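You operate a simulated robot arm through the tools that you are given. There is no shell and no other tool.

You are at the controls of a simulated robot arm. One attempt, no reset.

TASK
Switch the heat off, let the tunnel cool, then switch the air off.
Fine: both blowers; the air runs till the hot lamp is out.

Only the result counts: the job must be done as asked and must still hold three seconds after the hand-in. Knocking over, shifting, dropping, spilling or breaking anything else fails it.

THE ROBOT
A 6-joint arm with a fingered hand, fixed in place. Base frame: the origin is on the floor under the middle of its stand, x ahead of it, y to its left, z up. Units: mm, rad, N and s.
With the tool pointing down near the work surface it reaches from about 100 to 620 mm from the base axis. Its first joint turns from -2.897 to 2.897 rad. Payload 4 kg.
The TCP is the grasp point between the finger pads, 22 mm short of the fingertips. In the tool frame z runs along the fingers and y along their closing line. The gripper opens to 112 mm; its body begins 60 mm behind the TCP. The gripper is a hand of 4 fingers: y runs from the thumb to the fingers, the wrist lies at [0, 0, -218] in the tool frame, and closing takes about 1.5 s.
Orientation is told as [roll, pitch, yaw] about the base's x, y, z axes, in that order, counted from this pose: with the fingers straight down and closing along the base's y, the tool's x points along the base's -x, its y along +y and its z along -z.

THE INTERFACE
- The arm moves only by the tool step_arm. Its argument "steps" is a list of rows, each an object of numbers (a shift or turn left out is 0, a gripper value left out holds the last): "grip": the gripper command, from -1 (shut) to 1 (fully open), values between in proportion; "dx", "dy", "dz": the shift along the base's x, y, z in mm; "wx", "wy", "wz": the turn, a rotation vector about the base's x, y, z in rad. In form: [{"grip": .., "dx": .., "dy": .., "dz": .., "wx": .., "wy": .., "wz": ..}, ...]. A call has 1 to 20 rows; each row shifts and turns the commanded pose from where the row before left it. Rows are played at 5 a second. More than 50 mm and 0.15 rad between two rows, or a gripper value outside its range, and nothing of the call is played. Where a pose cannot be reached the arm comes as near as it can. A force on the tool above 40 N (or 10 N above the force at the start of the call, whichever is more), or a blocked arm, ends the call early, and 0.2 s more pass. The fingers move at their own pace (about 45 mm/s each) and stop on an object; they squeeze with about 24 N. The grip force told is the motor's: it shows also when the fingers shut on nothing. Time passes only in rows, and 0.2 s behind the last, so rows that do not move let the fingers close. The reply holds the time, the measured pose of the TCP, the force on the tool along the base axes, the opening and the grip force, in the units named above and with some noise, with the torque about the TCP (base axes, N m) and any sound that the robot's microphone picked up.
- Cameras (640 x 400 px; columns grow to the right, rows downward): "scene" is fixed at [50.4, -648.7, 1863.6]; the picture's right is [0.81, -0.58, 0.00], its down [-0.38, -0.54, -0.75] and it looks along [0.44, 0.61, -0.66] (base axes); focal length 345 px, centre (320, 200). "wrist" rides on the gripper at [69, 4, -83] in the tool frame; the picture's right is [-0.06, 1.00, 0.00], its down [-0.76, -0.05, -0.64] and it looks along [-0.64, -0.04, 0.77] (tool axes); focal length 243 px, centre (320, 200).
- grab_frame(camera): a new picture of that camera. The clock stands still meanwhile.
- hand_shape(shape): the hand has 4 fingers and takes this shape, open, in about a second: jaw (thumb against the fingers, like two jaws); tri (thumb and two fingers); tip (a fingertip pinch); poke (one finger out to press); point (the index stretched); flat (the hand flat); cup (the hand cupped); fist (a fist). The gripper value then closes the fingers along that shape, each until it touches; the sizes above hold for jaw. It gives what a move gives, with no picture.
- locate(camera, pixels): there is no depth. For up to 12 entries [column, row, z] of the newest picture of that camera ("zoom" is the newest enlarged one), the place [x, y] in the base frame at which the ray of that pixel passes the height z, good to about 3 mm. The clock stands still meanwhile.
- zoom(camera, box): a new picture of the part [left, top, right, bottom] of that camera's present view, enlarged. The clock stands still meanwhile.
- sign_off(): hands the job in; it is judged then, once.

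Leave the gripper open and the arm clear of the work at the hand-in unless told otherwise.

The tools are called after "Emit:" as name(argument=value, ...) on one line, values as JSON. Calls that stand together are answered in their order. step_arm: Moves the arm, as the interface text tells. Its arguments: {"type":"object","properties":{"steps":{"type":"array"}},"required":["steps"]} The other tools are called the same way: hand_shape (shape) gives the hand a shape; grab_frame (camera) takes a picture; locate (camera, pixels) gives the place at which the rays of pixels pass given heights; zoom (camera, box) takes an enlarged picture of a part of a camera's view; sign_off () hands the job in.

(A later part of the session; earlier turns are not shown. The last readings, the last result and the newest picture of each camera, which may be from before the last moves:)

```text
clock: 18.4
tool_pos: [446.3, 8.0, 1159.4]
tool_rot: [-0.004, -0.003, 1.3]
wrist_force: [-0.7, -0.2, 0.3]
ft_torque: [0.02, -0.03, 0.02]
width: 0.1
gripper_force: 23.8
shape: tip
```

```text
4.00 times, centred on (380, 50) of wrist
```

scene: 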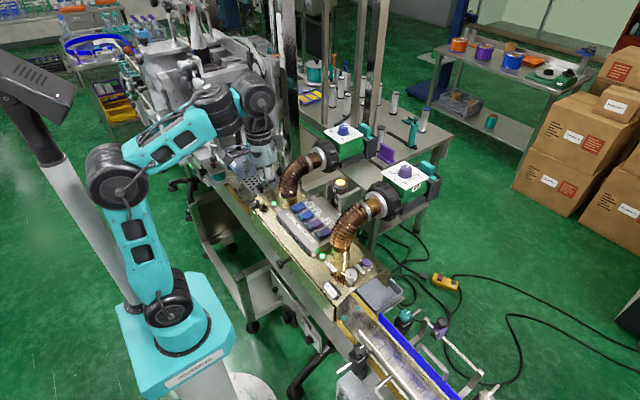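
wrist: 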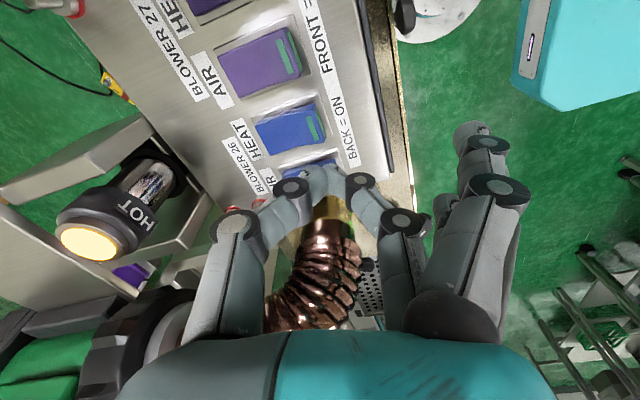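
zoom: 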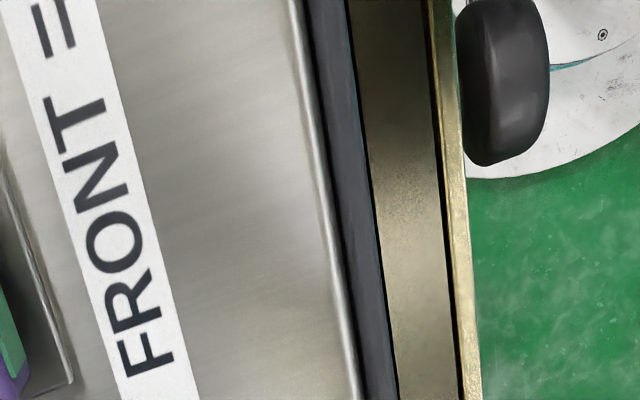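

The display reads "15x °C HEATING" for blower 26. The heat was off only while the rocker was held and came back when it sprang back. The front finger of the pinch had landed on the bezel because the pinch seam sits about 5 mm toward -x of the TCP. I'll shift +12 mm in x and tilt slightly (wy +0.1) to keep the open fingers high, then check the alignment.

Emit:
step_arm(steps=[{"wy": 0.05, "dx": 4}, {"wy": 0.05, "dx": 4}, {"dx": 4}, {"dz": -4}, {}])

Emit:
zoom(camera="wrist", box=[240, 80, 400, 200])

Emit:
zoom(camera="scene", box=[275, 185, 339, 235])

```text
clock: 19.6
tool_pos: [458.0, 7.3, 1155.8]
tool_rot: [0.092, 0.026, 1.298]
wrist_force: [0.1, -0.4, 0.1]
ft_torque: [0.01, 0.0, 0.01]
width: 0.1
gripper_force: 23.4
shape: tip
```

```text
3.33 times, centred on (320, 140) of wrist
```

zoom: 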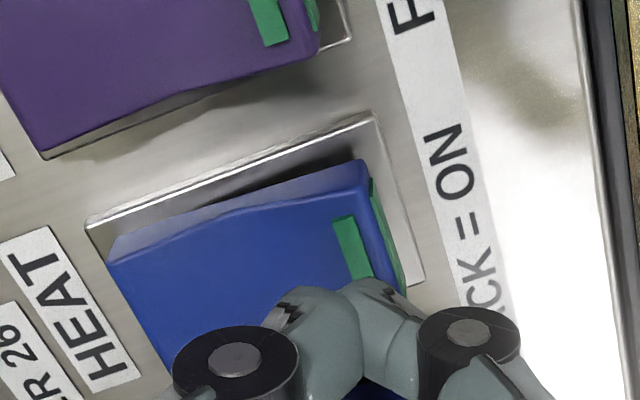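

```text
8.00 times, centred on (307, 210) of scene
```

zoom: 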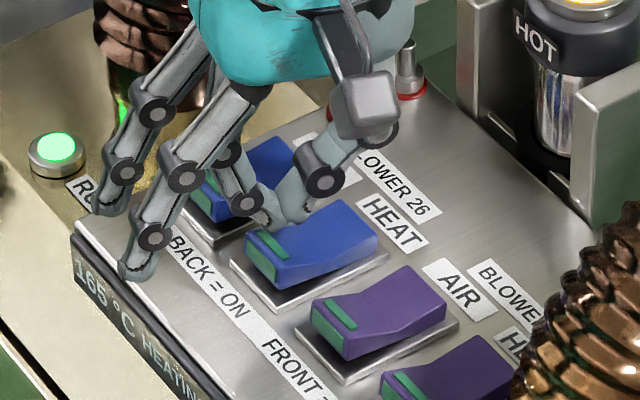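

The tip is now over the rocker's front half. The display shows 165 °C HEATING for 26. I'll press down in small steps.

Emit:
step_arm(steps=[{"dz": -2, "dy": -1.5}, {"dz": -2}, {"dz": -2}, {"dz": -1.5}, {"dz": -1.5}, {"dz": -1.5}, {"dz": -1}])

Emit:
zoom(camera="wrist", box=[240, 80, 400, 200])

Emit:
zoom(camera="scene", box=[275, 185, 339, 235])

```text
clock: 21.2
tool_pos: [458.7, 6.7, 1144.7]
tool_rot: [0.093, 0.026, 1.297]
wrist_force: [-0.1, 0.0, 0.6]
ft_torque: [0.01, 0.04, -0.02]
width: 0.0
gripper_force: 23.7
shape: tip
```

```text
3.33 times, centred on (320, 140) of wrist
```

zoom: 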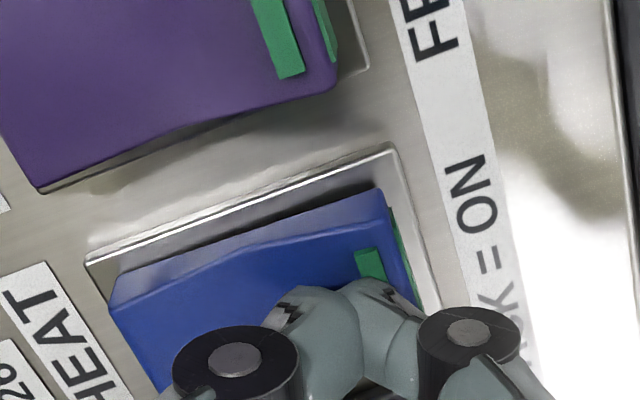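

```text
8.00 times, centred on (307, 210) of scene
```

zoom: 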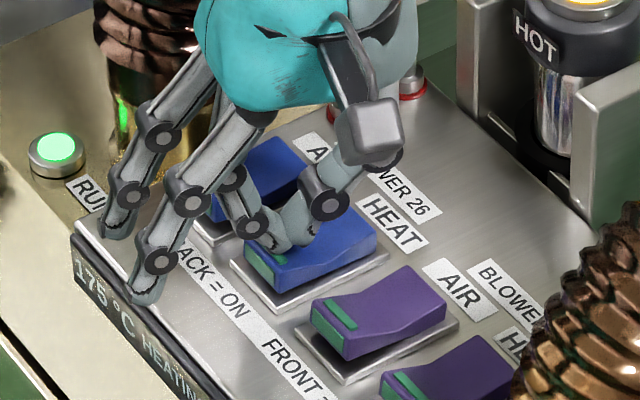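

The tip is right at the rocker surface with almost no force yet. I'll continue pressing.

Emit:
step_arm(steps=[{"dz": -1}, {"dz": -1}, {"dz": -1}, {"dz": -1}])

Emit:
zoom(camera="wrist", box=[240, 80, 400, 200])

Emit:
zoom(camera="scene", box=[275, 185, 339, 235])

```text
clock: 22.2
tool_pos: [458.2, 6.2, 1141.6]
tool_rot: [0.091, 0.027, 1.301]
wrist_force: [-0.8, 2.0, 6.0]
ft_torque: [0.04, 0.09, 0.0]
width: 0.0
gripper_force: 23.8
shape: tip
```

```text
3.33 times, centred on (320, 140) of wrist
```

zoom: 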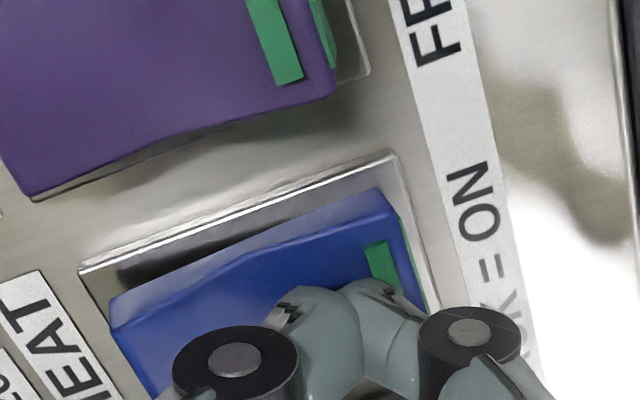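

```text
8.00 times, centred on (307, 210) of scene
```

zoom: 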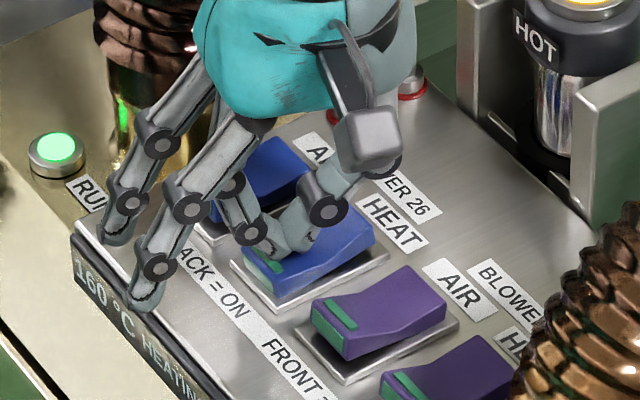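

Fz is 6 N, the rocker is rotating, and the temperature is dropping. I'll continue down.

Emit:
step_arm(steps=[{"dz": -1}, {"dz": -1}, {"dz": -1}, {"dz": -1}])

Emit:
zoom(camera="wrist", box=[240, 80, 400, 200])

Emit:
zoom(camera="scene", box=[275, 185, 339, 235])

```text
clock: 23.2
tool_pos: [459.2, 6.5, 1140.1]
tool_rot: [0.086, 0.024, 1.3]
wrist_force: [-1.9, 0.0, 16.6]
ft_torque: [0.03, 0.16, -0.01]
width: 0.1
gripper_force: 24.1
shape: tip
stopped in row 4: the force on the tool passed its limit at 41 N (the readings are from after the stop); the commanded pose is now the measured one
```

```text
3.33 times, centred on (320, 140) of wrist
```

zoom: 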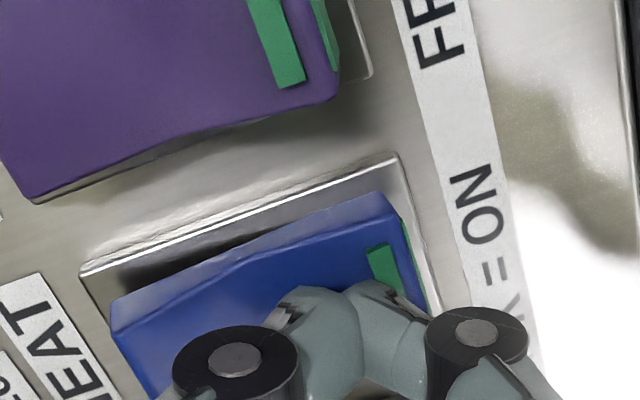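

```text
8.00 times, centred on (307, 210) of scene
```

zoom: 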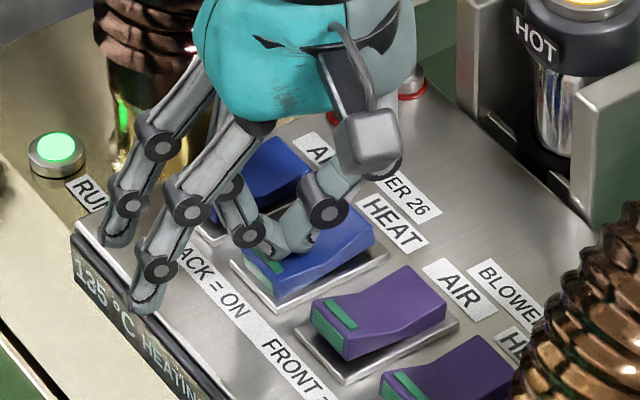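

The force limit tripped at 41 N. The display for 26 is falling (135 °C). I'll lift and see whether the rocker stayed OFF.

Emit:
step_arm(steps=[{"dz": 4}, {"dz": 8}, {"dz": 8}, {}])

Emit:
zoom(camera="wrist", box=[240, 80, 400, 200])

Emit:
zoom(camera="scene", box=[275, 185, 339, 235])

```text
clock: 24.2
tool_pos: [457.1, 6.2, 1158.8]
tool_rot: [0.09, 0.023, 1.3]
wrist_force: [-0.2, -0.7, -0.1]
ft_torque: [0.01, -0.01, 0.04]
width: 0.0
gripper_force: 24.1
shape: tip
```

```text
3.33 times, centred on (320, 140) of wrist
```

zoom: 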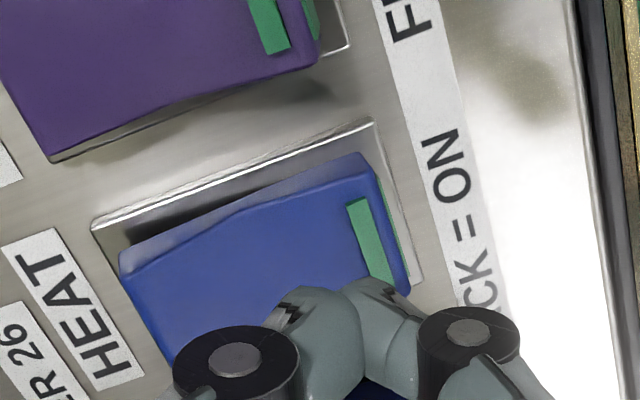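

```text
8.00 times, centred on (307, 210) of scene
```

zoom: 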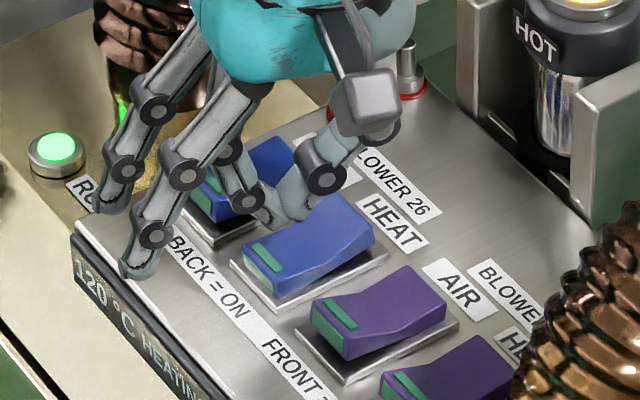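

The front looks lower now and the temperature keeps falling (120 °C). I'll wait a second to confirm it latched.

Emit:
step_arm(steps=[{"dz": 5}, {"dz": 5}, {}, {}, {}])

Emit:
zoom(camera="scene", box=[275, 190, 355, 250])

Emit:
zoom(camera="wrist", box=[200, 20, 400, 180])

```text
clock: 25.4
tool_pos: [458.6, 5.2, 1168.0]
tool_rot: [0.088, 0.024, 1.301]
wrist_force: [-0.3, 0.5, -0.2]
ft_torque: [-0.01, 0.04, 0.02]
width: 0.2
gripper_force: 24.1
shape: tip
```

```text
6.67 times, centred on (315, 220) of scene
```

zoom: 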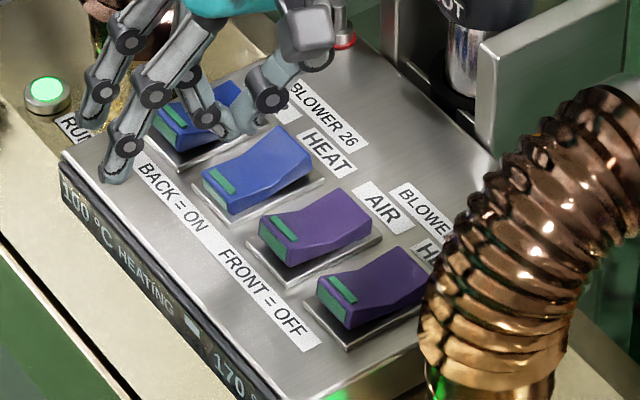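

```text
2.50 times, centred on (300, 100) of wrist
```

zoom: 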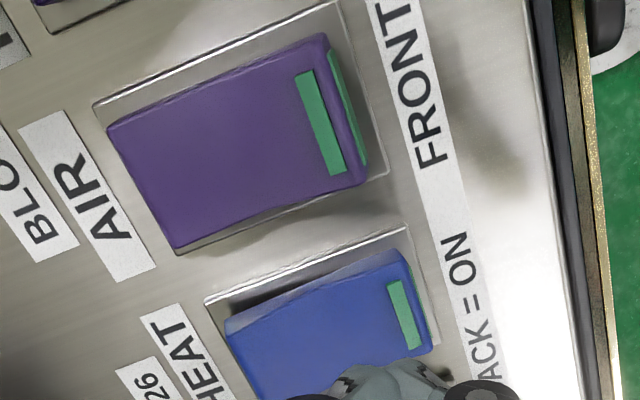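

HEAT 26 has latched OFF (back end up, front down, 100 °C and falling). HEAT 27 is next, at y≈-82, near hose 27, so I'll first locate the hose silhouette for clearance.

Emit:
zoom(camera="scene", box=[315, 190, 395, 250])

```text
6.67 times, centred on (355, 220) of scene
```

zoom: 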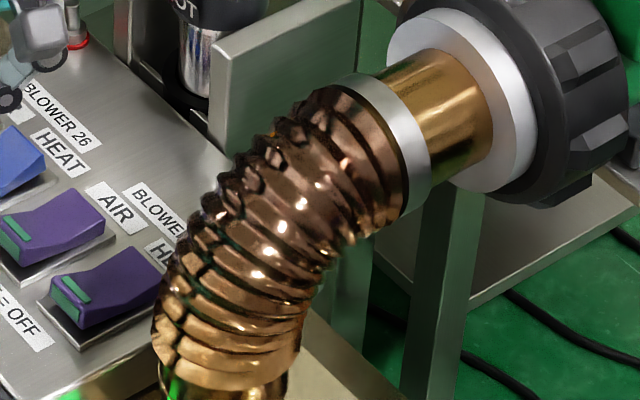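

Emit:
locate(camera="zoom", pixels=[[155, 320, 1120], [155, 320, 1160], [165, 265, 1140], [165, 265, 1180], [195, 215, 1160], [195, 215, 1200], [225, 175, 1180], [225, 175, 1220], [270, 120, 1200], [270, 120, 1240], [310, 90, 1220], [310, 90, 1260]])

```text
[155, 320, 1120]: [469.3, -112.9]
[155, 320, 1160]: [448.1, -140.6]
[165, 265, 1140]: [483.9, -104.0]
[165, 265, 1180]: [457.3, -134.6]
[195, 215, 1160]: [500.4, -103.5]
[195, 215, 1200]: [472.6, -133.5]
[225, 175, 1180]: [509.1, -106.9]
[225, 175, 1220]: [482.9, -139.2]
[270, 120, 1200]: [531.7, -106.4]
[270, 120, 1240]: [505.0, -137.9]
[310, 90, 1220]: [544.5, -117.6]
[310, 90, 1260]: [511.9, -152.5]
```

The hose-27 outer edge runs about x=448 at z 1160, 467 at z 1208 and 503 at z 1243, and its +y side is near y≈-120. I'll raise to TCP z≈1190, reduce the yaw to ~1.15 and tilt the palm slightly toward +y, then move above HEAT 27 at y≈-82.

Emit:
step_arm(steps=[{"dz": 11}, {"dz": 11}, {"wz": -0.075, "wx": -0.05}, {"wz": -0.075, "wx": -0.05}, {"dy": -15}, {"dy": -15}, {"dy": -15}, {"dy": -15}, {"dy": -15}, {"dy": -12}, {}])

Emit:
zoom(camera="scene", box=[275, 175, 375, 250])

Emit:
grab_frame(camera="wrist")

```text
clock: 27.8
tool_pos: [438.4, -51.6, 1145.1]
tool_rot: [0.054, 0.113, 1.144]
wrist_force: [-0.3, -0.2, 0.3]
ft_torque: [0.01, 0.01, 0.0]
width: 0.1
gripper_force: 24.2
shape: tip
out of reach, approached as far as the arm can: row 4, 5, 6, 7, 8, 9, 10
```

```text
5.33 times, centred on (325, 212) of scene
```

zoom: 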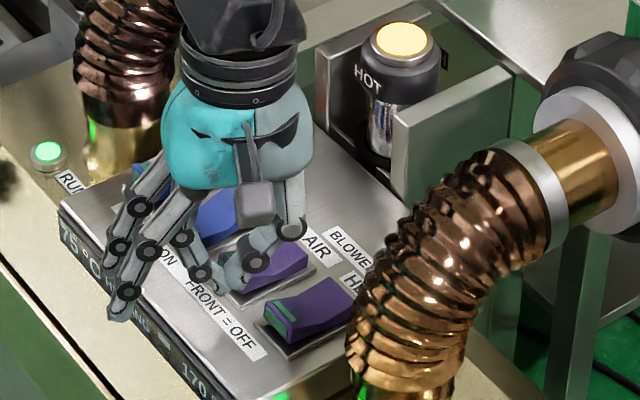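

```text
taken
```

wrist: 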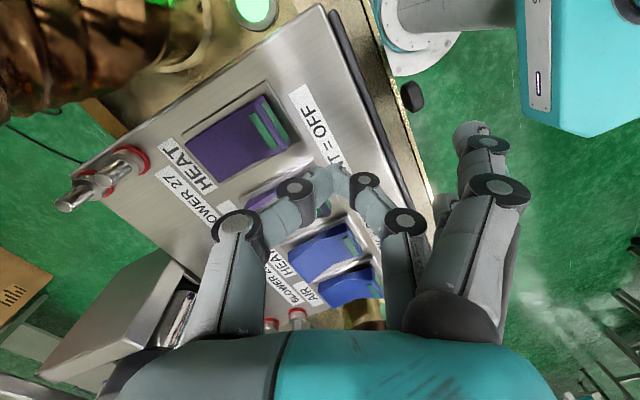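

The arm reported out of reach for the tilted pose. It settled at (438, -52, 1145), with the tip just in front of AIR 27 and no force. I'll undo the wx tilt and go straight up to recover, using a step that is safe whichever reference the command uses.

Emit:
step_arm(steps=[{"dx": -20, "dy": 30, "dz": 20, "wx": 0.1}])

Emit:
zoom(camera="scene", box=[275, 175, 375, 250])

```text
clock: 28.2
tool_pos: [418.8, -22.3, 1164.3]
tool_rot: [0.098, 0.027, 1.15]
wrist_force: [0.6, 0.6, -0.2]
ft_torque: [0.0, 0.01, 0.02]
width: 0.0
gripper_force: 24.0
shape: tip
```

```text
5.33 times, centred on (325, 212) of scene
```

zoom: 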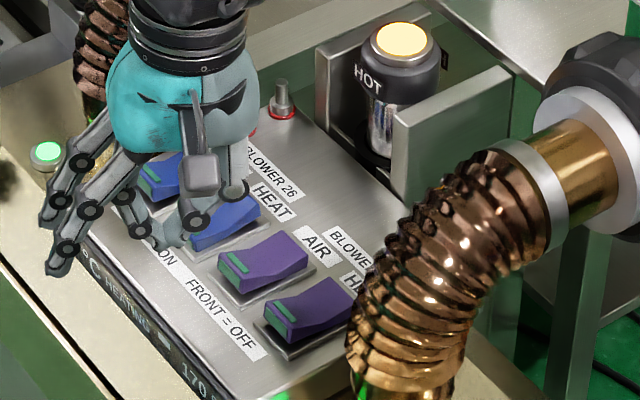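

The arm is back at a normal pose at z 1164. I'll check all the rockers and the display before going on.

Emit:
zoom(camera="scene", box=[285, 205, 345, 255])

Emit:
step_arm(steps=[{"dz": 12}, {"dz": 12}])

Emit:
grab_frame(camera="wrist")

```text
8.00 times, centred on (315, 230) of scene
```

zoom: 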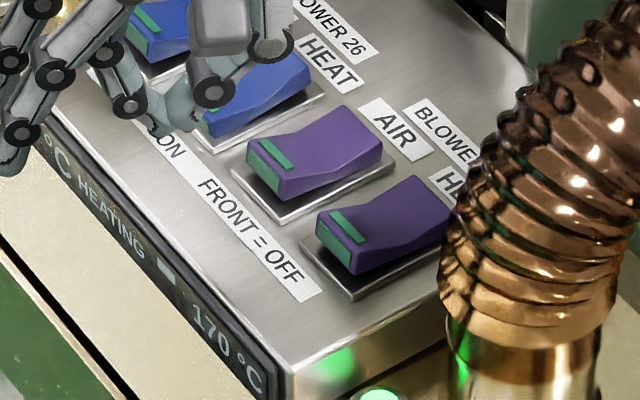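

```text
clock: 28.8
tool_pos: [417.9, -21.1, 1188.5]
tool_rot: [0.098, 0.027, 1.149]
wrist_force: [-0.8, -0.3, -1.5]
ft_torque: [-0.03, 0.02, 0.0]
width: 0.0
gripper_force: 24.0
shape: tip
```

```text
taken
```

wrist: 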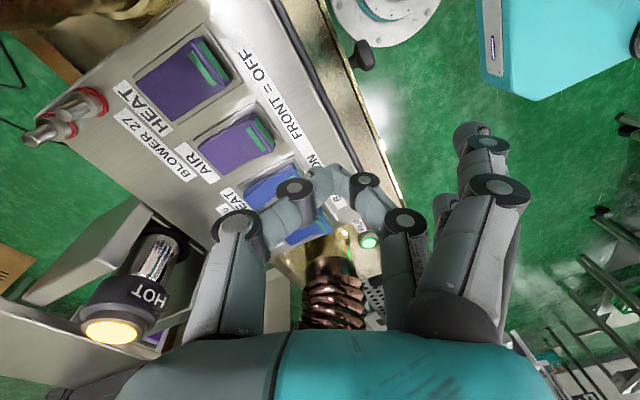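

All states are as expected. I'll move in y first, at x≈418 and well clear of the hose, then in x, in short calls so any reach issue shows early.

Emit:
step_arm(steps=[{"dy": -20}, {"dy": -20}, {"dy": -21}])

```text
clock: 29.6
tool_pos: [419.3, -80.4, 1190.5]
tool_rot: [0.096, 0.028, 1.15]
wrist_force: [0.3, 0.3, -0.2]
ft_torque: [0.05, -0.03, 0.01]
width: 0.0
gripper_force: 24.0
shape: tip
```

That was reachable. Now I'll move x to 457 at this height and set y≈-84.

Emit:
step_arm(steps=[{"dx": 13, "dy": -1}, {"dx": 13, "dy": -1}, {"dx": 12, "dy": -1}])

Emit:
zoom(camera="scene", box=[275, 165, 395, 255])

Emit:
grab_frame(camera="wrist")

```text
clock: 30.4
tool_pos: [456.6, -83.9, 1192.1]
tool_rot: [0.097, 0.028, 1.15]
wrist_force: [0.1, 0.7, 0.5]
ft_torque: [0.03, -0.02, 0.01]
width: 0.0
gripper_force: 24.7
shape: tip
```

```text
4.44 times, centred on (335, 210) of scene
```

zoom: 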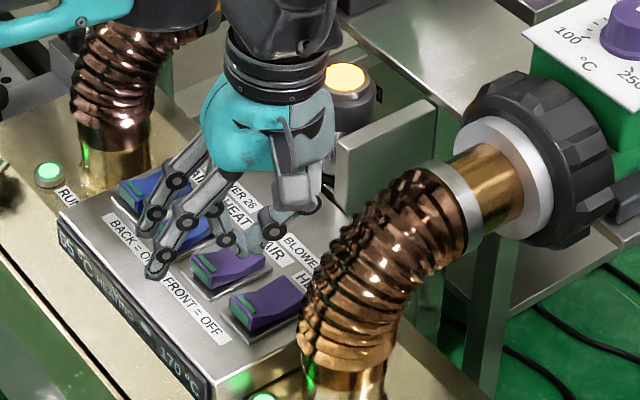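

```text
taken
```

wrist: 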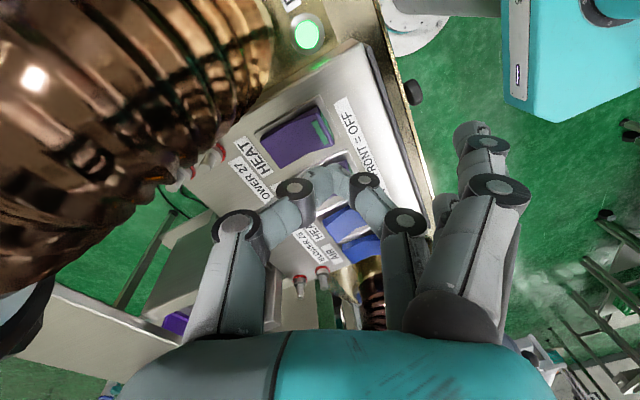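

The hose is to the camera's left with visible clearance. I'll lower in small steps to TCP z≈1162.

Emit:
step_arm(steps=[{"dz": -8}, {"dz": -8}, {"dz": -7}, {"dz": -7}])

Emit:
grab_frame(camera="wrist")

Emit:
zoom(camera="scene", box=[285, 185, 365, 245])

```text
clock: 31.4
tool_pos: [455.7, -84.8, 1158.4]
tool_rot: [0.095, 0.029, 1.149]
wrist_force: [-0.6, 0.6, 1.2]
ft_torque: [0.02, -0.01, 0.0]
width: 0.0
gripper_force: 23.9
shape: tip
```

```text
taken
```

wrist: 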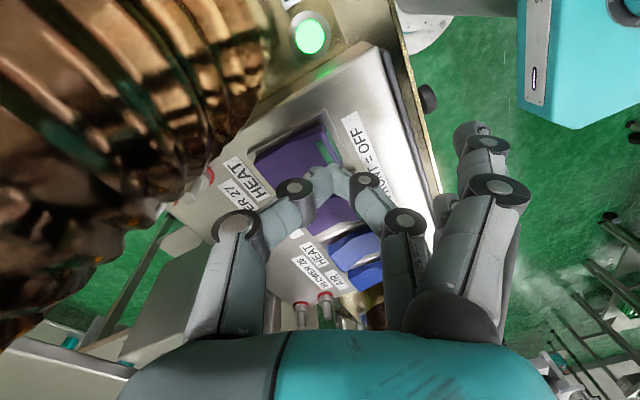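

```text
6.67 times, centred on (325, 215) of scene
```

zoom: 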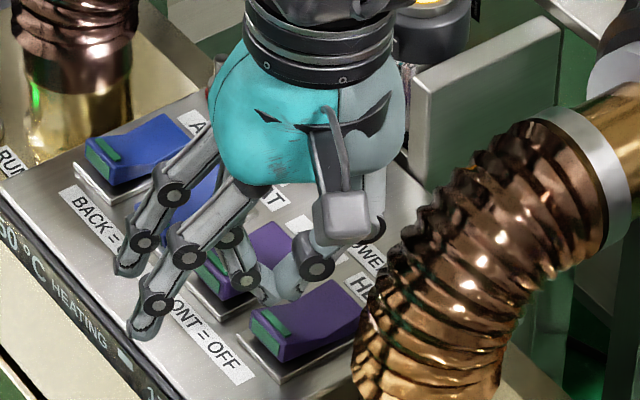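

Clearance still looks fine. I'll zoom in on the tip and rocker alignment.

Emit:
zoom(camera="wrist", box=[230, 100, 390, 220])

```text
3.33 times, centred on (310, 160) of wrist
```

zoom: 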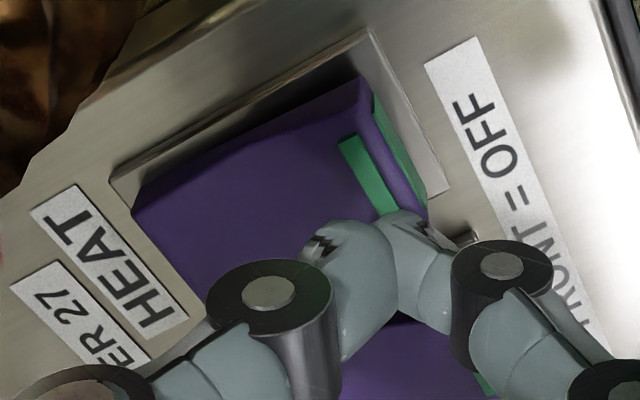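

Emit:
locate(camera="zoom", pixels=[[365, 85, 1127], [425, 210, 1127], [370, 32, 1116], [447, 190, 1116], [388, 225, 1136], [365, 310, 1145], [425, 250, 1138], [340, 240, 1138]])

```text
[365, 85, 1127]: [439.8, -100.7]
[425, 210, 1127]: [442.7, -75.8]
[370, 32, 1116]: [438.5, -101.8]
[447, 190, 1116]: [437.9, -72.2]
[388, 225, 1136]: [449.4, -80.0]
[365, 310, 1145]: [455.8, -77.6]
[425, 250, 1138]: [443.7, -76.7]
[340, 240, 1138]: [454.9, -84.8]
```

Emit:
locate(camera="scene", pixels=[[319, 242.25, 1116], [312.5, 235, 1116], [310.25, 232.75, 1116], [303.9, 225.75, 1116]])

Emit:
zoom(camera="scene", box=[300, 215, 340, 245])

```text
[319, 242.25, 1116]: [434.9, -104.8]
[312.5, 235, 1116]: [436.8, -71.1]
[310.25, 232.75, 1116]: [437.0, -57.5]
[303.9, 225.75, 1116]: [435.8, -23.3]
```

```text
13.33 times, centred on (320, 230) of scene
```

zoom: 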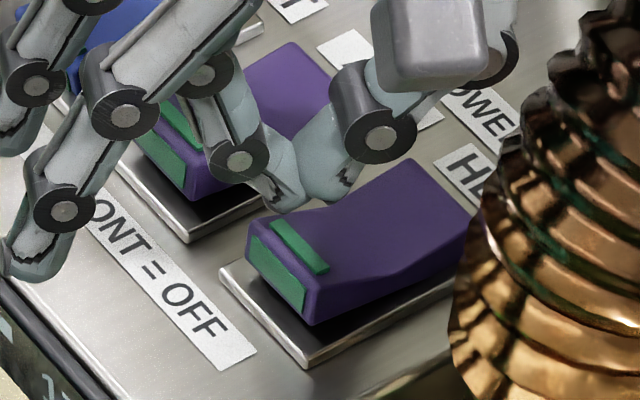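

The scene puts the HEAT 27 bezel at y -105…-71 (centre ≈ -88), so I'll shift y by -3.5 and x by +2. Then I'll descend gently.

Emit:
step_arm(steps=[{"dy": -2, "dx": 1}, {"dy": -1.5, "dx": 1}, {"dz": -3}, {"dz": -3}, {"dz": -2}, {"dz": -2}, {"dz": -2}])

Emit:
zoom(camera="scene", box=[300, 200, 364, 248])

Emit:
zoom(camera="wrist", box=[210, 80, 390, 220])

```text
clock: 33.0
tool_pos: [458.5, -87.9, 1146.6]
tool_rot: [0.096, 0.027, 1.152]
wrist_force: [-0.7, -0.3, -0.1]
ft_torque: [-0.01, 0.02, 0.04]
width: 0.2
gripper_force: 24.0
shape: tip
```

```text
8.33 times, centred on (332, 224) of scene
```

zoom: 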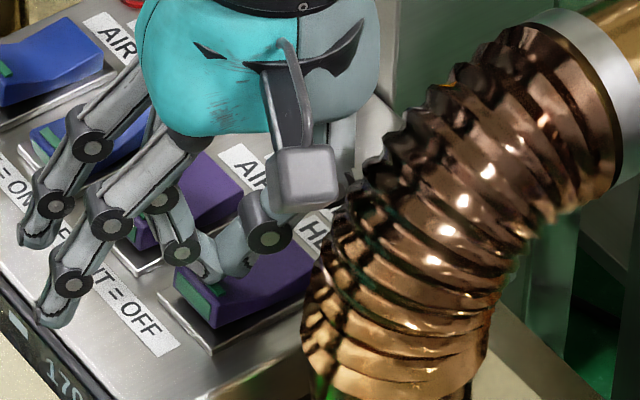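

```text
2.86 times, centred on (300, 150) of wrist
```

zoom: 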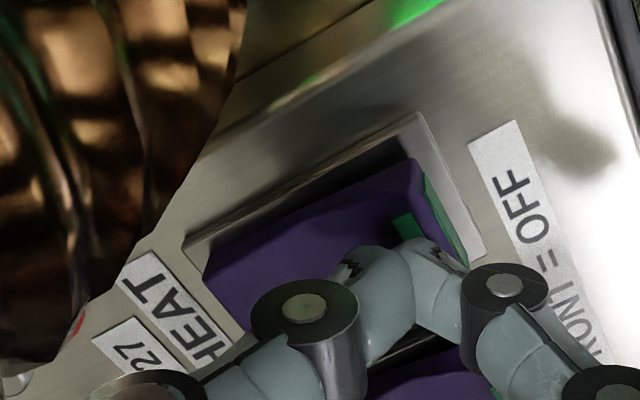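

The tip is over the HEAT 27 front half with no contact yet. I'll press down slowly.

Emit:
step_arm(steps=[{"dz": -1.5}, {"dz": -1.5}, {"dz": -1}, {"dz": -1}, {"dz": -1}])

Emit:
zoom(camera="scene", box=[300, 200, 364, 248])

```text
clock: 34.2
tool_pos: [458.6, -87.5, 1142.0]
tool_rot: [0.097, 0.027, 1.15]
wrist_force: [-1.0, 0.3, 0.8]
ft_torque: [-0.01, -0.05, -0.01]
width: 0.0
gripper_force: 23.9
shape: tip
```

```text
8.33 times, centred on (332, 224) of scene
```

zoom: 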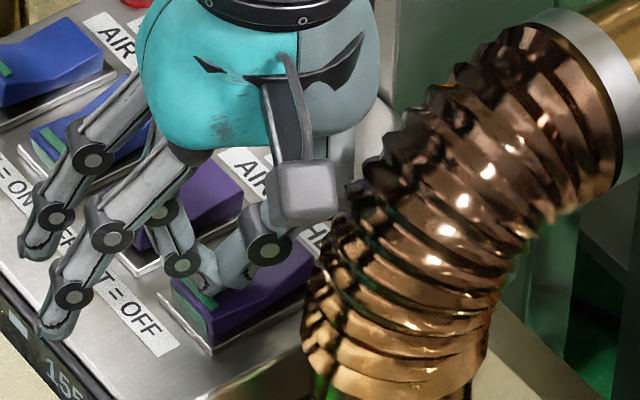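

The 27 display has started dropping (155), so the rocker is moving. I'll keep pressing.

Emit:
step_arm(steps=[{"dz": -1}, {"dz": -1}, {"dz": -1}, {"dz": -1}])

Emit:
zoom(camera="scene", box=[300, 200, 364, 248])

```text
clock: 35.4
tool_pos: [458.7, -87.4, 1139.8]
tool_rot: [0.091, 0.025, 1.15]
wrist_force: [-2.9, 2.1, 15.7]
ft_torque: [0.04, 0.19, 0.0]
width: 0.0
gripper_force: 23.9
shape: tip
stopped in row 4: the force on the tool passed its limit at 40 N (the readings are from after the stop); the commanded pose is now the measured one
```

```text
8.33 times, centred on (332, 224) of scene
```

zoom: 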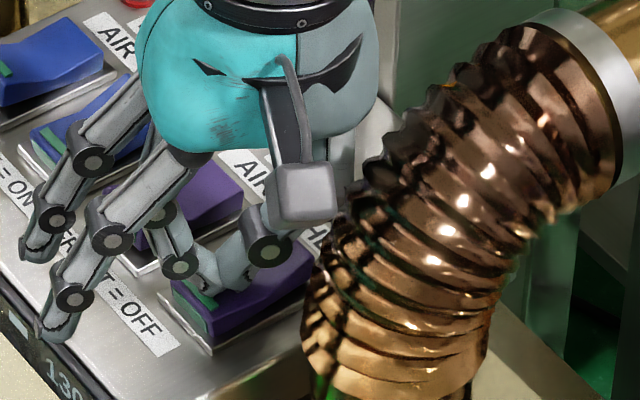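

The press bottomed out at 40 N and the 27 display reads 130 and falling, the same signature as HEAT 26. I'll lift straight up and check that it latched.

Emit:
step_arm(steps=[{"dz": 4}, {"dz": 8}, {"dz": 8}, {"dz": 8}, {"dz": 8}])

Emit:
zoom(camera="scene", box=[280, 185, 360, 255])

Emit:
grab_frame(camera="wrist")

```text
clock: 36.6
tool_pos: [459.1, -87.3, 1176.4]
tool_rot: [0.096, 0.025, 1.153]
wrist_force: [-0.6, -0.2, -0.6]
ft_torque: [0.0, -0.03, 0.02]
width: 0.0
gripper_force: 24.0
shape: tip
```

```text
5.71 times, centred on (320, 220) of scene
```

zoom: 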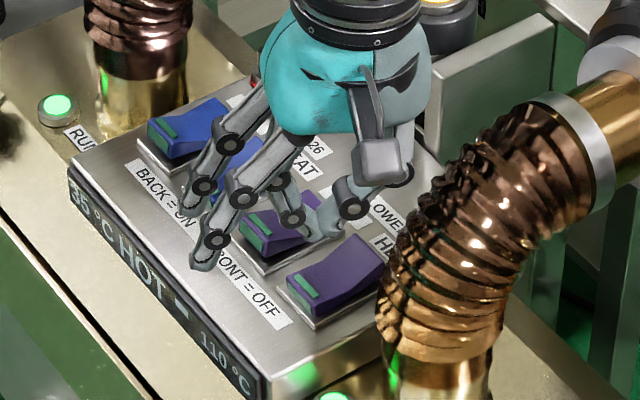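

```text
taken
```

wrist: 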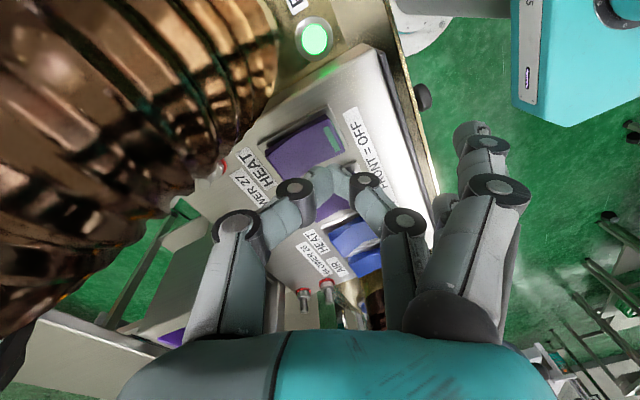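

Both heaters are OFF, and the display reads "35 °C HOT ▬ 110 °C". I'll move to hover over AIR 27 at y≈-42 and wait there for the HOT lamp to go out, without touching anything.

Emit:
step_arm(steps=[{"dz": 6}, {"dy": 15}, {"dy": 15}, {"dy": 15}, {}, {}, {}, {}])

Emit:
zoom(camera="scene", box=[270, 165, 370, 255])

```text
clock: 38.4
tool_pos: [458.9, -43.5, 1180.6]
tool_rot: [0.095, 0.027, 1.151]
wrist_force: [0.4, 0.2, -0.7]
ft_torque: [0.0, -0.02, 0.02]
width: 0.0
gripper_force: 24.5
shape: tip
```

```text
4.44 times, centred on (320, 210) of scene
```

zoom: 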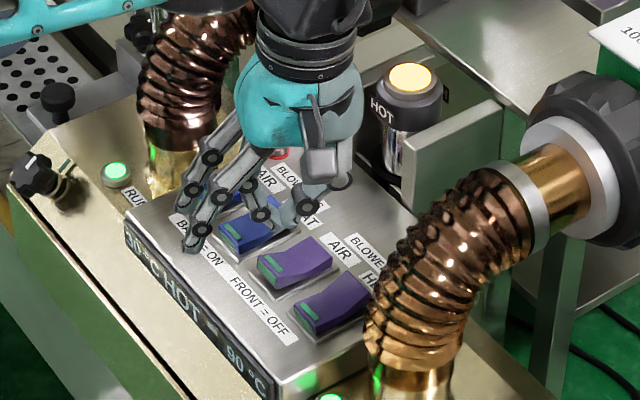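

The display shows "30 °C HOT 90 °C" and the lamp is still lit. I'll wait 4 s more.

Emit:
step_arm(steps=[{}, {}, {}, {}, {}, {}, {}, {}, {}, {}, {}, {}, {}, {}, {}, {}, {}, {}, {}, {}])

Emit:
zoom(camera="scene", box=[270, 165, 370, 255])

```text
clock: 42.6
tool_pos: [458.5, -43.8, 1181.2]
tool_rot: [0.093, 0.027, 1.151]
wrist_force: [0.7, -0.2, -0.2]
ft_torque: [0.01, -0.01, 0.03]
width: 0.0
gripper_force: 23.8
shape: tip
```

```text
4.44 times, centred on (320, 210) of scene
```

zoom: 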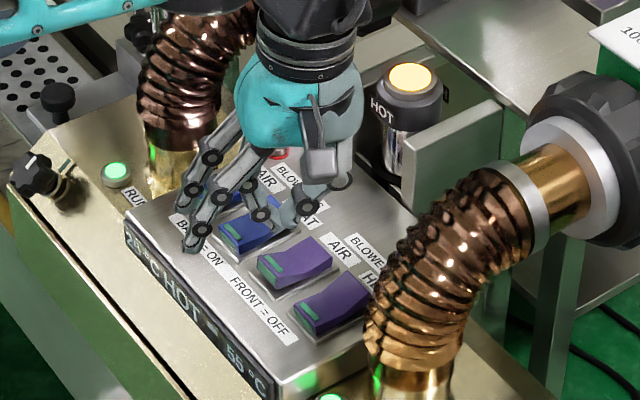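

It now reads "25 °C HOT 55 °C" and the lamp is still lit. I'll wait another 4 s.

Emit:
step_arm(steps=[{}, {}, {}, {}, {}, {}, {}, {}, {}, {}, {}, {}, {}, {}, {}, {}, {}, {}, {}, {}])

Emit:
zoom(camera="scene", box=[270, 165, 370, 255])

```text
clock: 46.8
tool_pos: [458.0, -43.9, 1180.8]
tool_rot: [0.094, 0.027, 1.15]
wrist_force: [-0.3, 0.2, 0.1]
ft_torque: [-0.01, 0.04, -0.01]
width: 0.0
gripper_force: 23.6
shape: tip
```

```text
4.44 times, centred on (320, 210) of scene
```

zoom: 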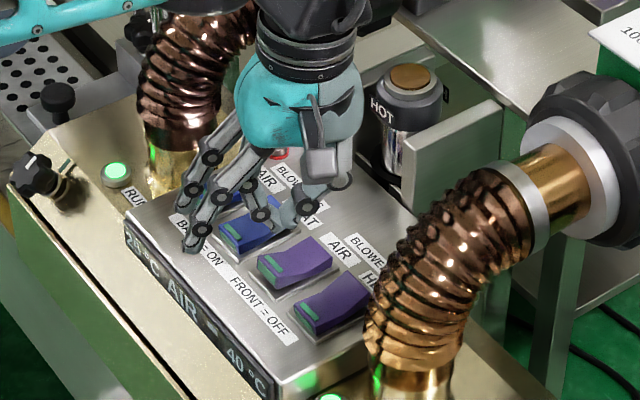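

The HOT lamp is out and the display reads "25 °C AIR 40 °C". Now for the air, starting with AIR 27: shift to y≈-41, descend, and check alignment.

Emit:
step_arm(steps=[{"dy": 3}, {"dz": -8}, {"dz": -8}, {"dz": -7}, {"dz": -5}])

Emit:
zoom(camera="wrist", box=[220, 80, 400, 220])

Emit:
zoom(camera="scene", box=[280, 190, 344, 245])

```text
clock: 48.0
tool_pos: [457.1, -40.2, 1151.5]
tool_rot: [0.094, 0.024, 1.152]
wrist_force: [-1.0, 0.4, -0.2]
ft_torque: [0.02, 0.02, -0.05]
width: 0.0
gripper_force: 23.9
shape: tip
```

```text
2.86 times, centred on (310, 150) of wrist
```

zoom: 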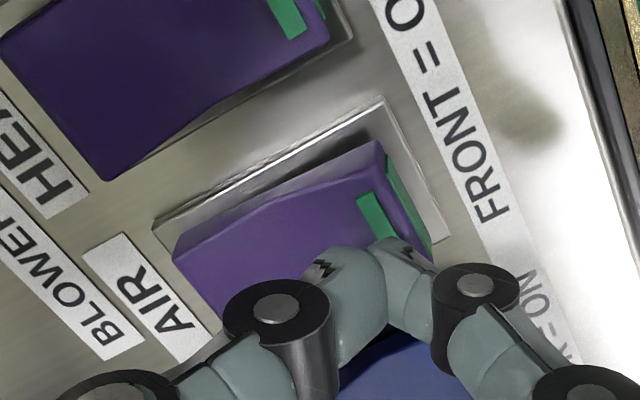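

```text
7.27 times, centred on (312, 218) of scene
```

zoom: 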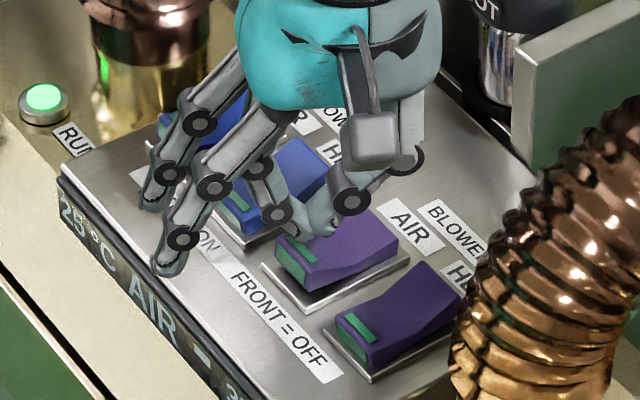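

The alignment matches the HEAT 27 press. I'll press AIR 27 down gradually.

Emit:
step_arm(steps=[{"dz": -2, "dx": 1, "dy": -0.5}, {"dz": -2}, {"dz": -2}, {"dz": -1.5}, {"dz": -1}, {"dz": -1}])

Emit:
step_arm(steps=[{"dz": -1}, {"dz": -1}, {"dz": -1}, {"dz": -1}])

Emit:
zoom(camera="scene", box=[280, 190, 344, 245])

```text
clock: 49.4
tool_pos: [458.8, -38.9, 1142.4]
tool_rot: [0.094, 0.026, 1.151]
wrist_force: [-0.6, -1.3, 1.2]
ft_torque: [0.04, 0.01, 0.05]
width: 0.1
gripper_force: 24.0
shape: tip
```

```text
clock: 50.4
tool_pos: [460.3, -40.0, 1140.6]
tool_rot: [0.091, 0.024, 1.151]
wrist_force: [-1.1, 2.8, 18.3]
ft_torque: [0.07, 0.22, 0.0]
width: 0.0
gripper_force: 24.4
shape: tip
```

```text
7.27 times, centred on (312, 218) of scene
```

zoom: 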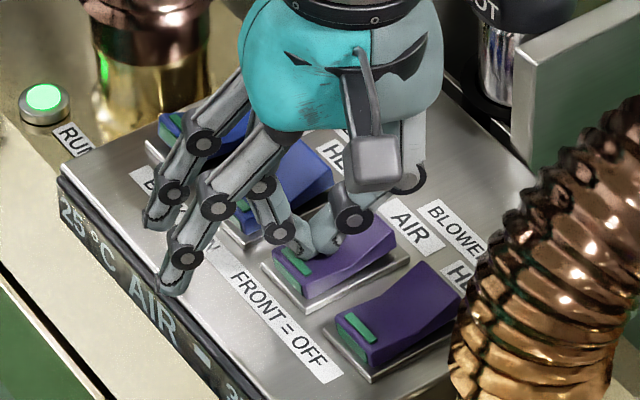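

Fz is 18 N, and the rocker isn't fully over yet. I'll press a bit more.

Emit:
step_arm(steps=[{"dz": -1}, {"dz": -1}, {"dz": -1}])

Emit:
zoom(camera="scene", box=[280, 190, 344, 245])

```text
clock: 51.0
tool_pos: [459.9, -39.4, 1140.7]
tool_rot: [0.09, 0.024, 1.152]
wrist_force: [-1.9, 0.7, 16.6]
ft_torque: [0.01, 0.23, -0.01]
width: 0.0
gripper_force: 24.1
shape: tip
stopped in row 3: the force on the tool passed its limit at 42 N (the readings are from after the stop); the commanded pose is now the measured one
```

```text
7.27 times, centred on (312, 218) of scene
```

zoom: 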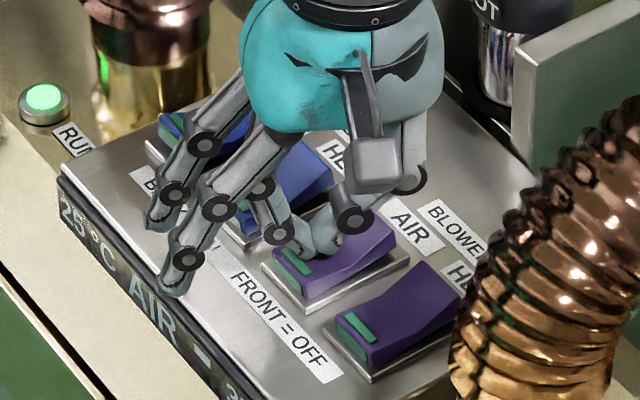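

It bottomed out at 42 N. I'll lift and check the AIR 27 rocker and the RUN 27 lamp.

Emit:
step_arm(steps=[{"dz": 4}, {"dz": 8}, {"dz": 8}, {"dz": 10}, {"dz": 10}])

Emit:
zoom(camera="scene", box=[280, 190, 364, 270])

Emit:
grab_frame(camera="wrist")

```text
clock: 52.2
tool_pos: [459.5, -38.8, 1179.8]
tool_rot: [0.092, 0.026, 1.152]
wrist_force: [0.5, -0.5, 0.0]
ft_torque: [0.0, 0.03, 0.01]
width: 0.0
gripper_force: 24.1
shape: tip
```

```text
5.00 times, centred on (322, 230) of scene
```

zoom: 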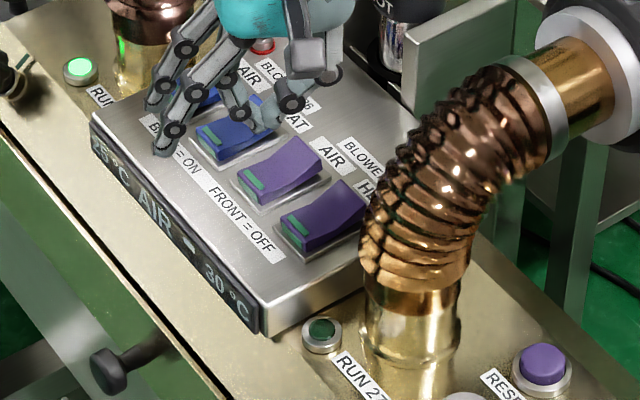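

```text
taken
```

wrist: 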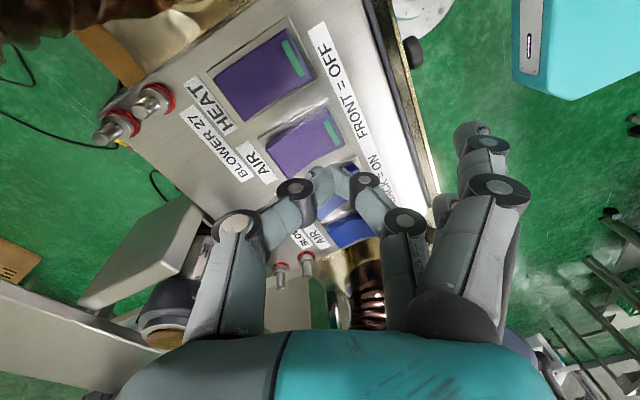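

RUN 27 is out and AIR 27 has latched OFF. AIR 26 at y≈51 is next: I'll raise slightly and move +y at z≈1190.

Emit:
step_arm(steps=[{"dz": 10}, {"dy": 18}, {"dy": 18}, {"dy": 18}, {"dy": 18}, {"dy": 17}])

Emit:
zoom(camera="scene", box=[260, 140, 340, 240])

Emit:
grab_frame(camera="wrist")

```text
clock: 53.6
tool_pos: [460.8, 50.1, 1189.3]
tool_rot: [0.094, 0.026, 1.151]
wrist_force: [-0.4, 0.4, -0.4]
ft_torque: [-0.02, 0.01, -0.01]
width: 0.0
gripper_force: 24.0
shape: tip
```

```text
4.00 times, centred on (300, 190) of scene
```

zoom: 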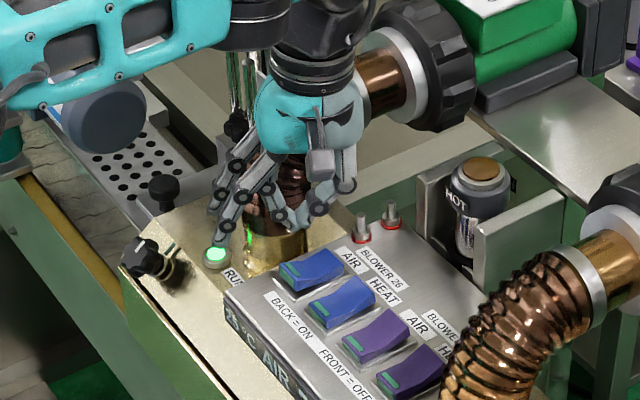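

```text
taken
```

wrist: 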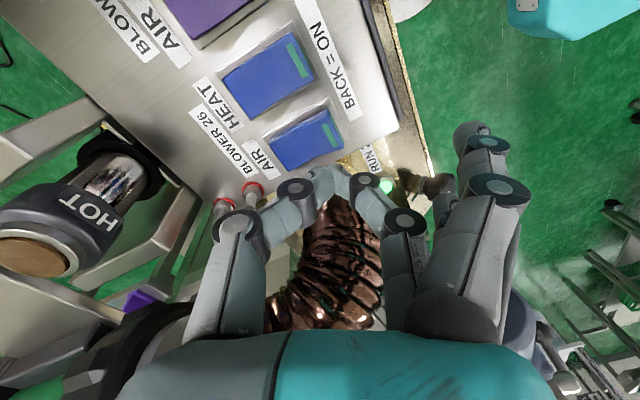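

Hose 26 is near on the +y side. To add clearance I'll tilt the palm slightly toward -y (wx +0.05), checking reach in a small step.

Emit:
step_arm(steps=[{"wx": 0.05}])

```text
clock: 54.0
tool_pos: [461.7, 51.5, 1189.0]
tool_rot: [0.111, -0.022, 1.152]
wrist_force: [-0.4, 0.5, 0.6]
ft_torque: [-0.01, -0.01, 0.01]
width: 0.0
gripper_force: 24.2
shape: tip
```

That's reachable. I'll add the second 0.05, re-centre to TCP (459, 49) and descend partway.

Emit:
step_arm(steps=[{"wx": 0.05}, {"dx": -2, "dy": -2.0}, {"dz": -8}, {"dz": -8}])

Emit:
zoom(camera="wrist", box=[220, 60, 420, 220])

Emit:
zoom(camera="scene", box=[265, 165, 329, 220])

```text
clock: 55.0
tool_pos: [458.8, 48.7, 1172.2]
tool_rot: [0.134, -0.067, 1.153]
wrist_force: [0.7, -0.8, 0.2]
ft_torque: [-0.02, -0.01, 0.0]
width: 0.4
gripper_force: 23.7
shape: tip
```

```text
2.50 times, centred on (320, 140) of wrist
```

zoom: 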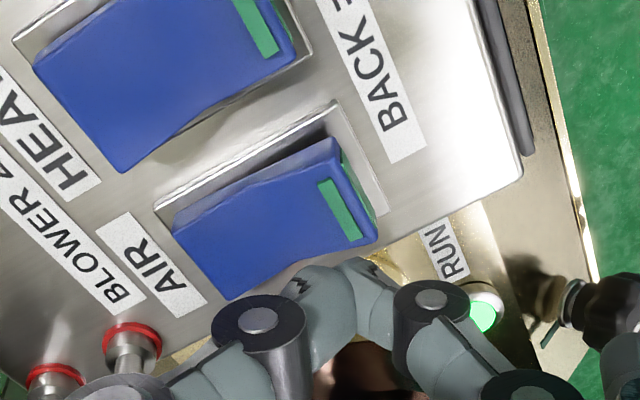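

```text
7.27 times, centred on (297, 192) of scene
```

zoom: 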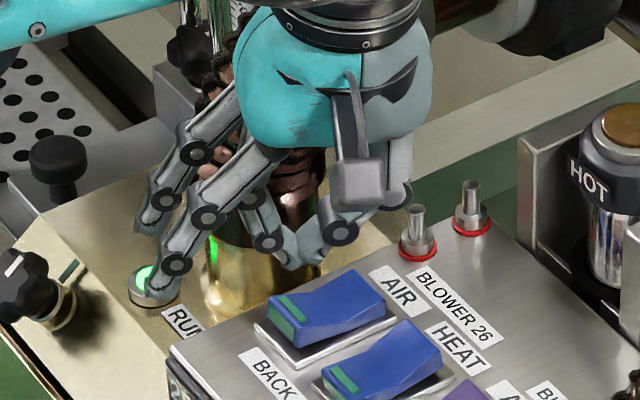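

No contact so far. I'll descend to TCP z≈1153 with small steps.

Emit:
step_arm(steps=[{"dz": -5}, {"dz": -5}, {"dz": -5}, {"dz": -3}])

Emit:
zoom(camera="scene", box=[270, 175, 326, 220])

Emit:
zoom(camera="wrist", box=[220, 80, 400, 220])

```text
clock: 56.0
tool_pos: [459.6, 48.2, 1154.7]
tool_rot: [0.133, -0.066, 1.152]
wrist_force: [-0.6, -0.4, -0.7]
ft_torque: [0.01, 0.02, 0.0]
width: 0.0
gripper_force: 24.1
shape: tip
```

```text
8.89 times, centred on (298, 198) of scene
```

zoom: 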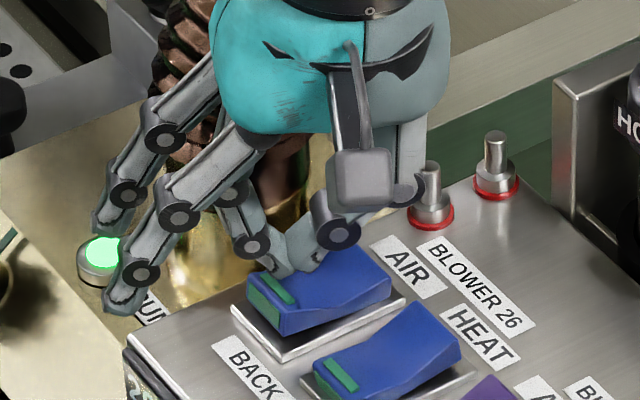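

```text
2.86 times, centred on (310, 150) of wrist
```

zoom: 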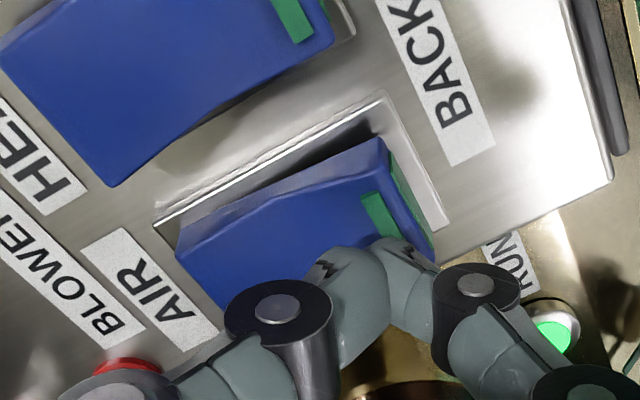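

The alignment looks similar to before. I'll check the post near the thumb (red ring at scene zoom (430,218)) and the bezel corners before pressing.

Emit:
locate(camera="zoom", pixels=[[383, 95, 1116], [447, 222, 1116], [378, 140, 1127], [433, 252, 1127], [388, 255, 1133], [130, 362, 1116]])

Emit:
locate(camera="scene", pixels=[[310.4, 200.5, 1116], [310.4, 194.1, 1130], [310.4, 194.1, 1145], [308, 197, 1180], [308, 197, 1165], [317.6, 197.5, 1116]])

```text
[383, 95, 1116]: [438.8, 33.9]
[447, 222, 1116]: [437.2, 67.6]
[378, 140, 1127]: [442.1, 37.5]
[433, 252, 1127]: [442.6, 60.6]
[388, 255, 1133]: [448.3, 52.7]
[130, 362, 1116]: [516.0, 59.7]
```

```text
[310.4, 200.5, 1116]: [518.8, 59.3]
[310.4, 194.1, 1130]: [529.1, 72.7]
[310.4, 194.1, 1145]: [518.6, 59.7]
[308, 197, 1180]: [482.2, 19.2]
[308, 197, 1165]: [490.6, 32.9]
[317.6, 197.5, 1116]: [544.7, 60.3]
```

The tip seam is at y≈52.7 and the rocker centre at ≈50, so I'll shift -1.5. The post at (518, 59) is clear of the thumb. Now I'll press AIR 26.

Emit:
step_arm(steps=[{"dz": -2, "dy": -1.5}, {"dz": -2}, {"dz": -2}, {"dz": -2}, {"dz": -1.5}, {"dz": -1.5}])

Emit:
zoom(camera="scene", box=[270, 175, 326, 220])

```text
clock: 57.4
tool_pos: [457.4, 47.0, 1142.0]
tool_rot: [0.134, -0.068, 1.153]
wrist_force: [0.1, 0.5, 0.1]
ft_torque: [0.01, -0.03, 0.01]
width: 0.0
gripper_force: 24.4
shape: tip
```

```text
8.89 times, centred on (298, 198) of scene
```

zoom: 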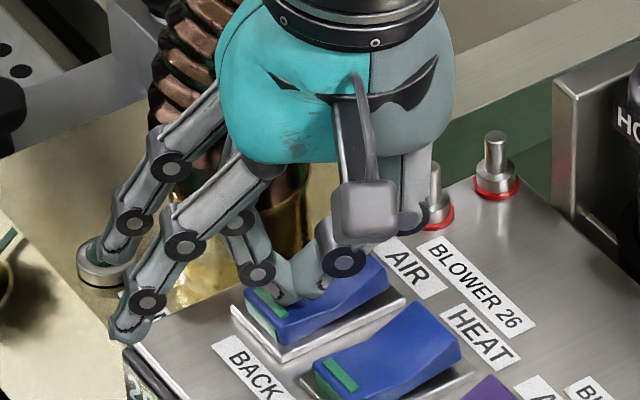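

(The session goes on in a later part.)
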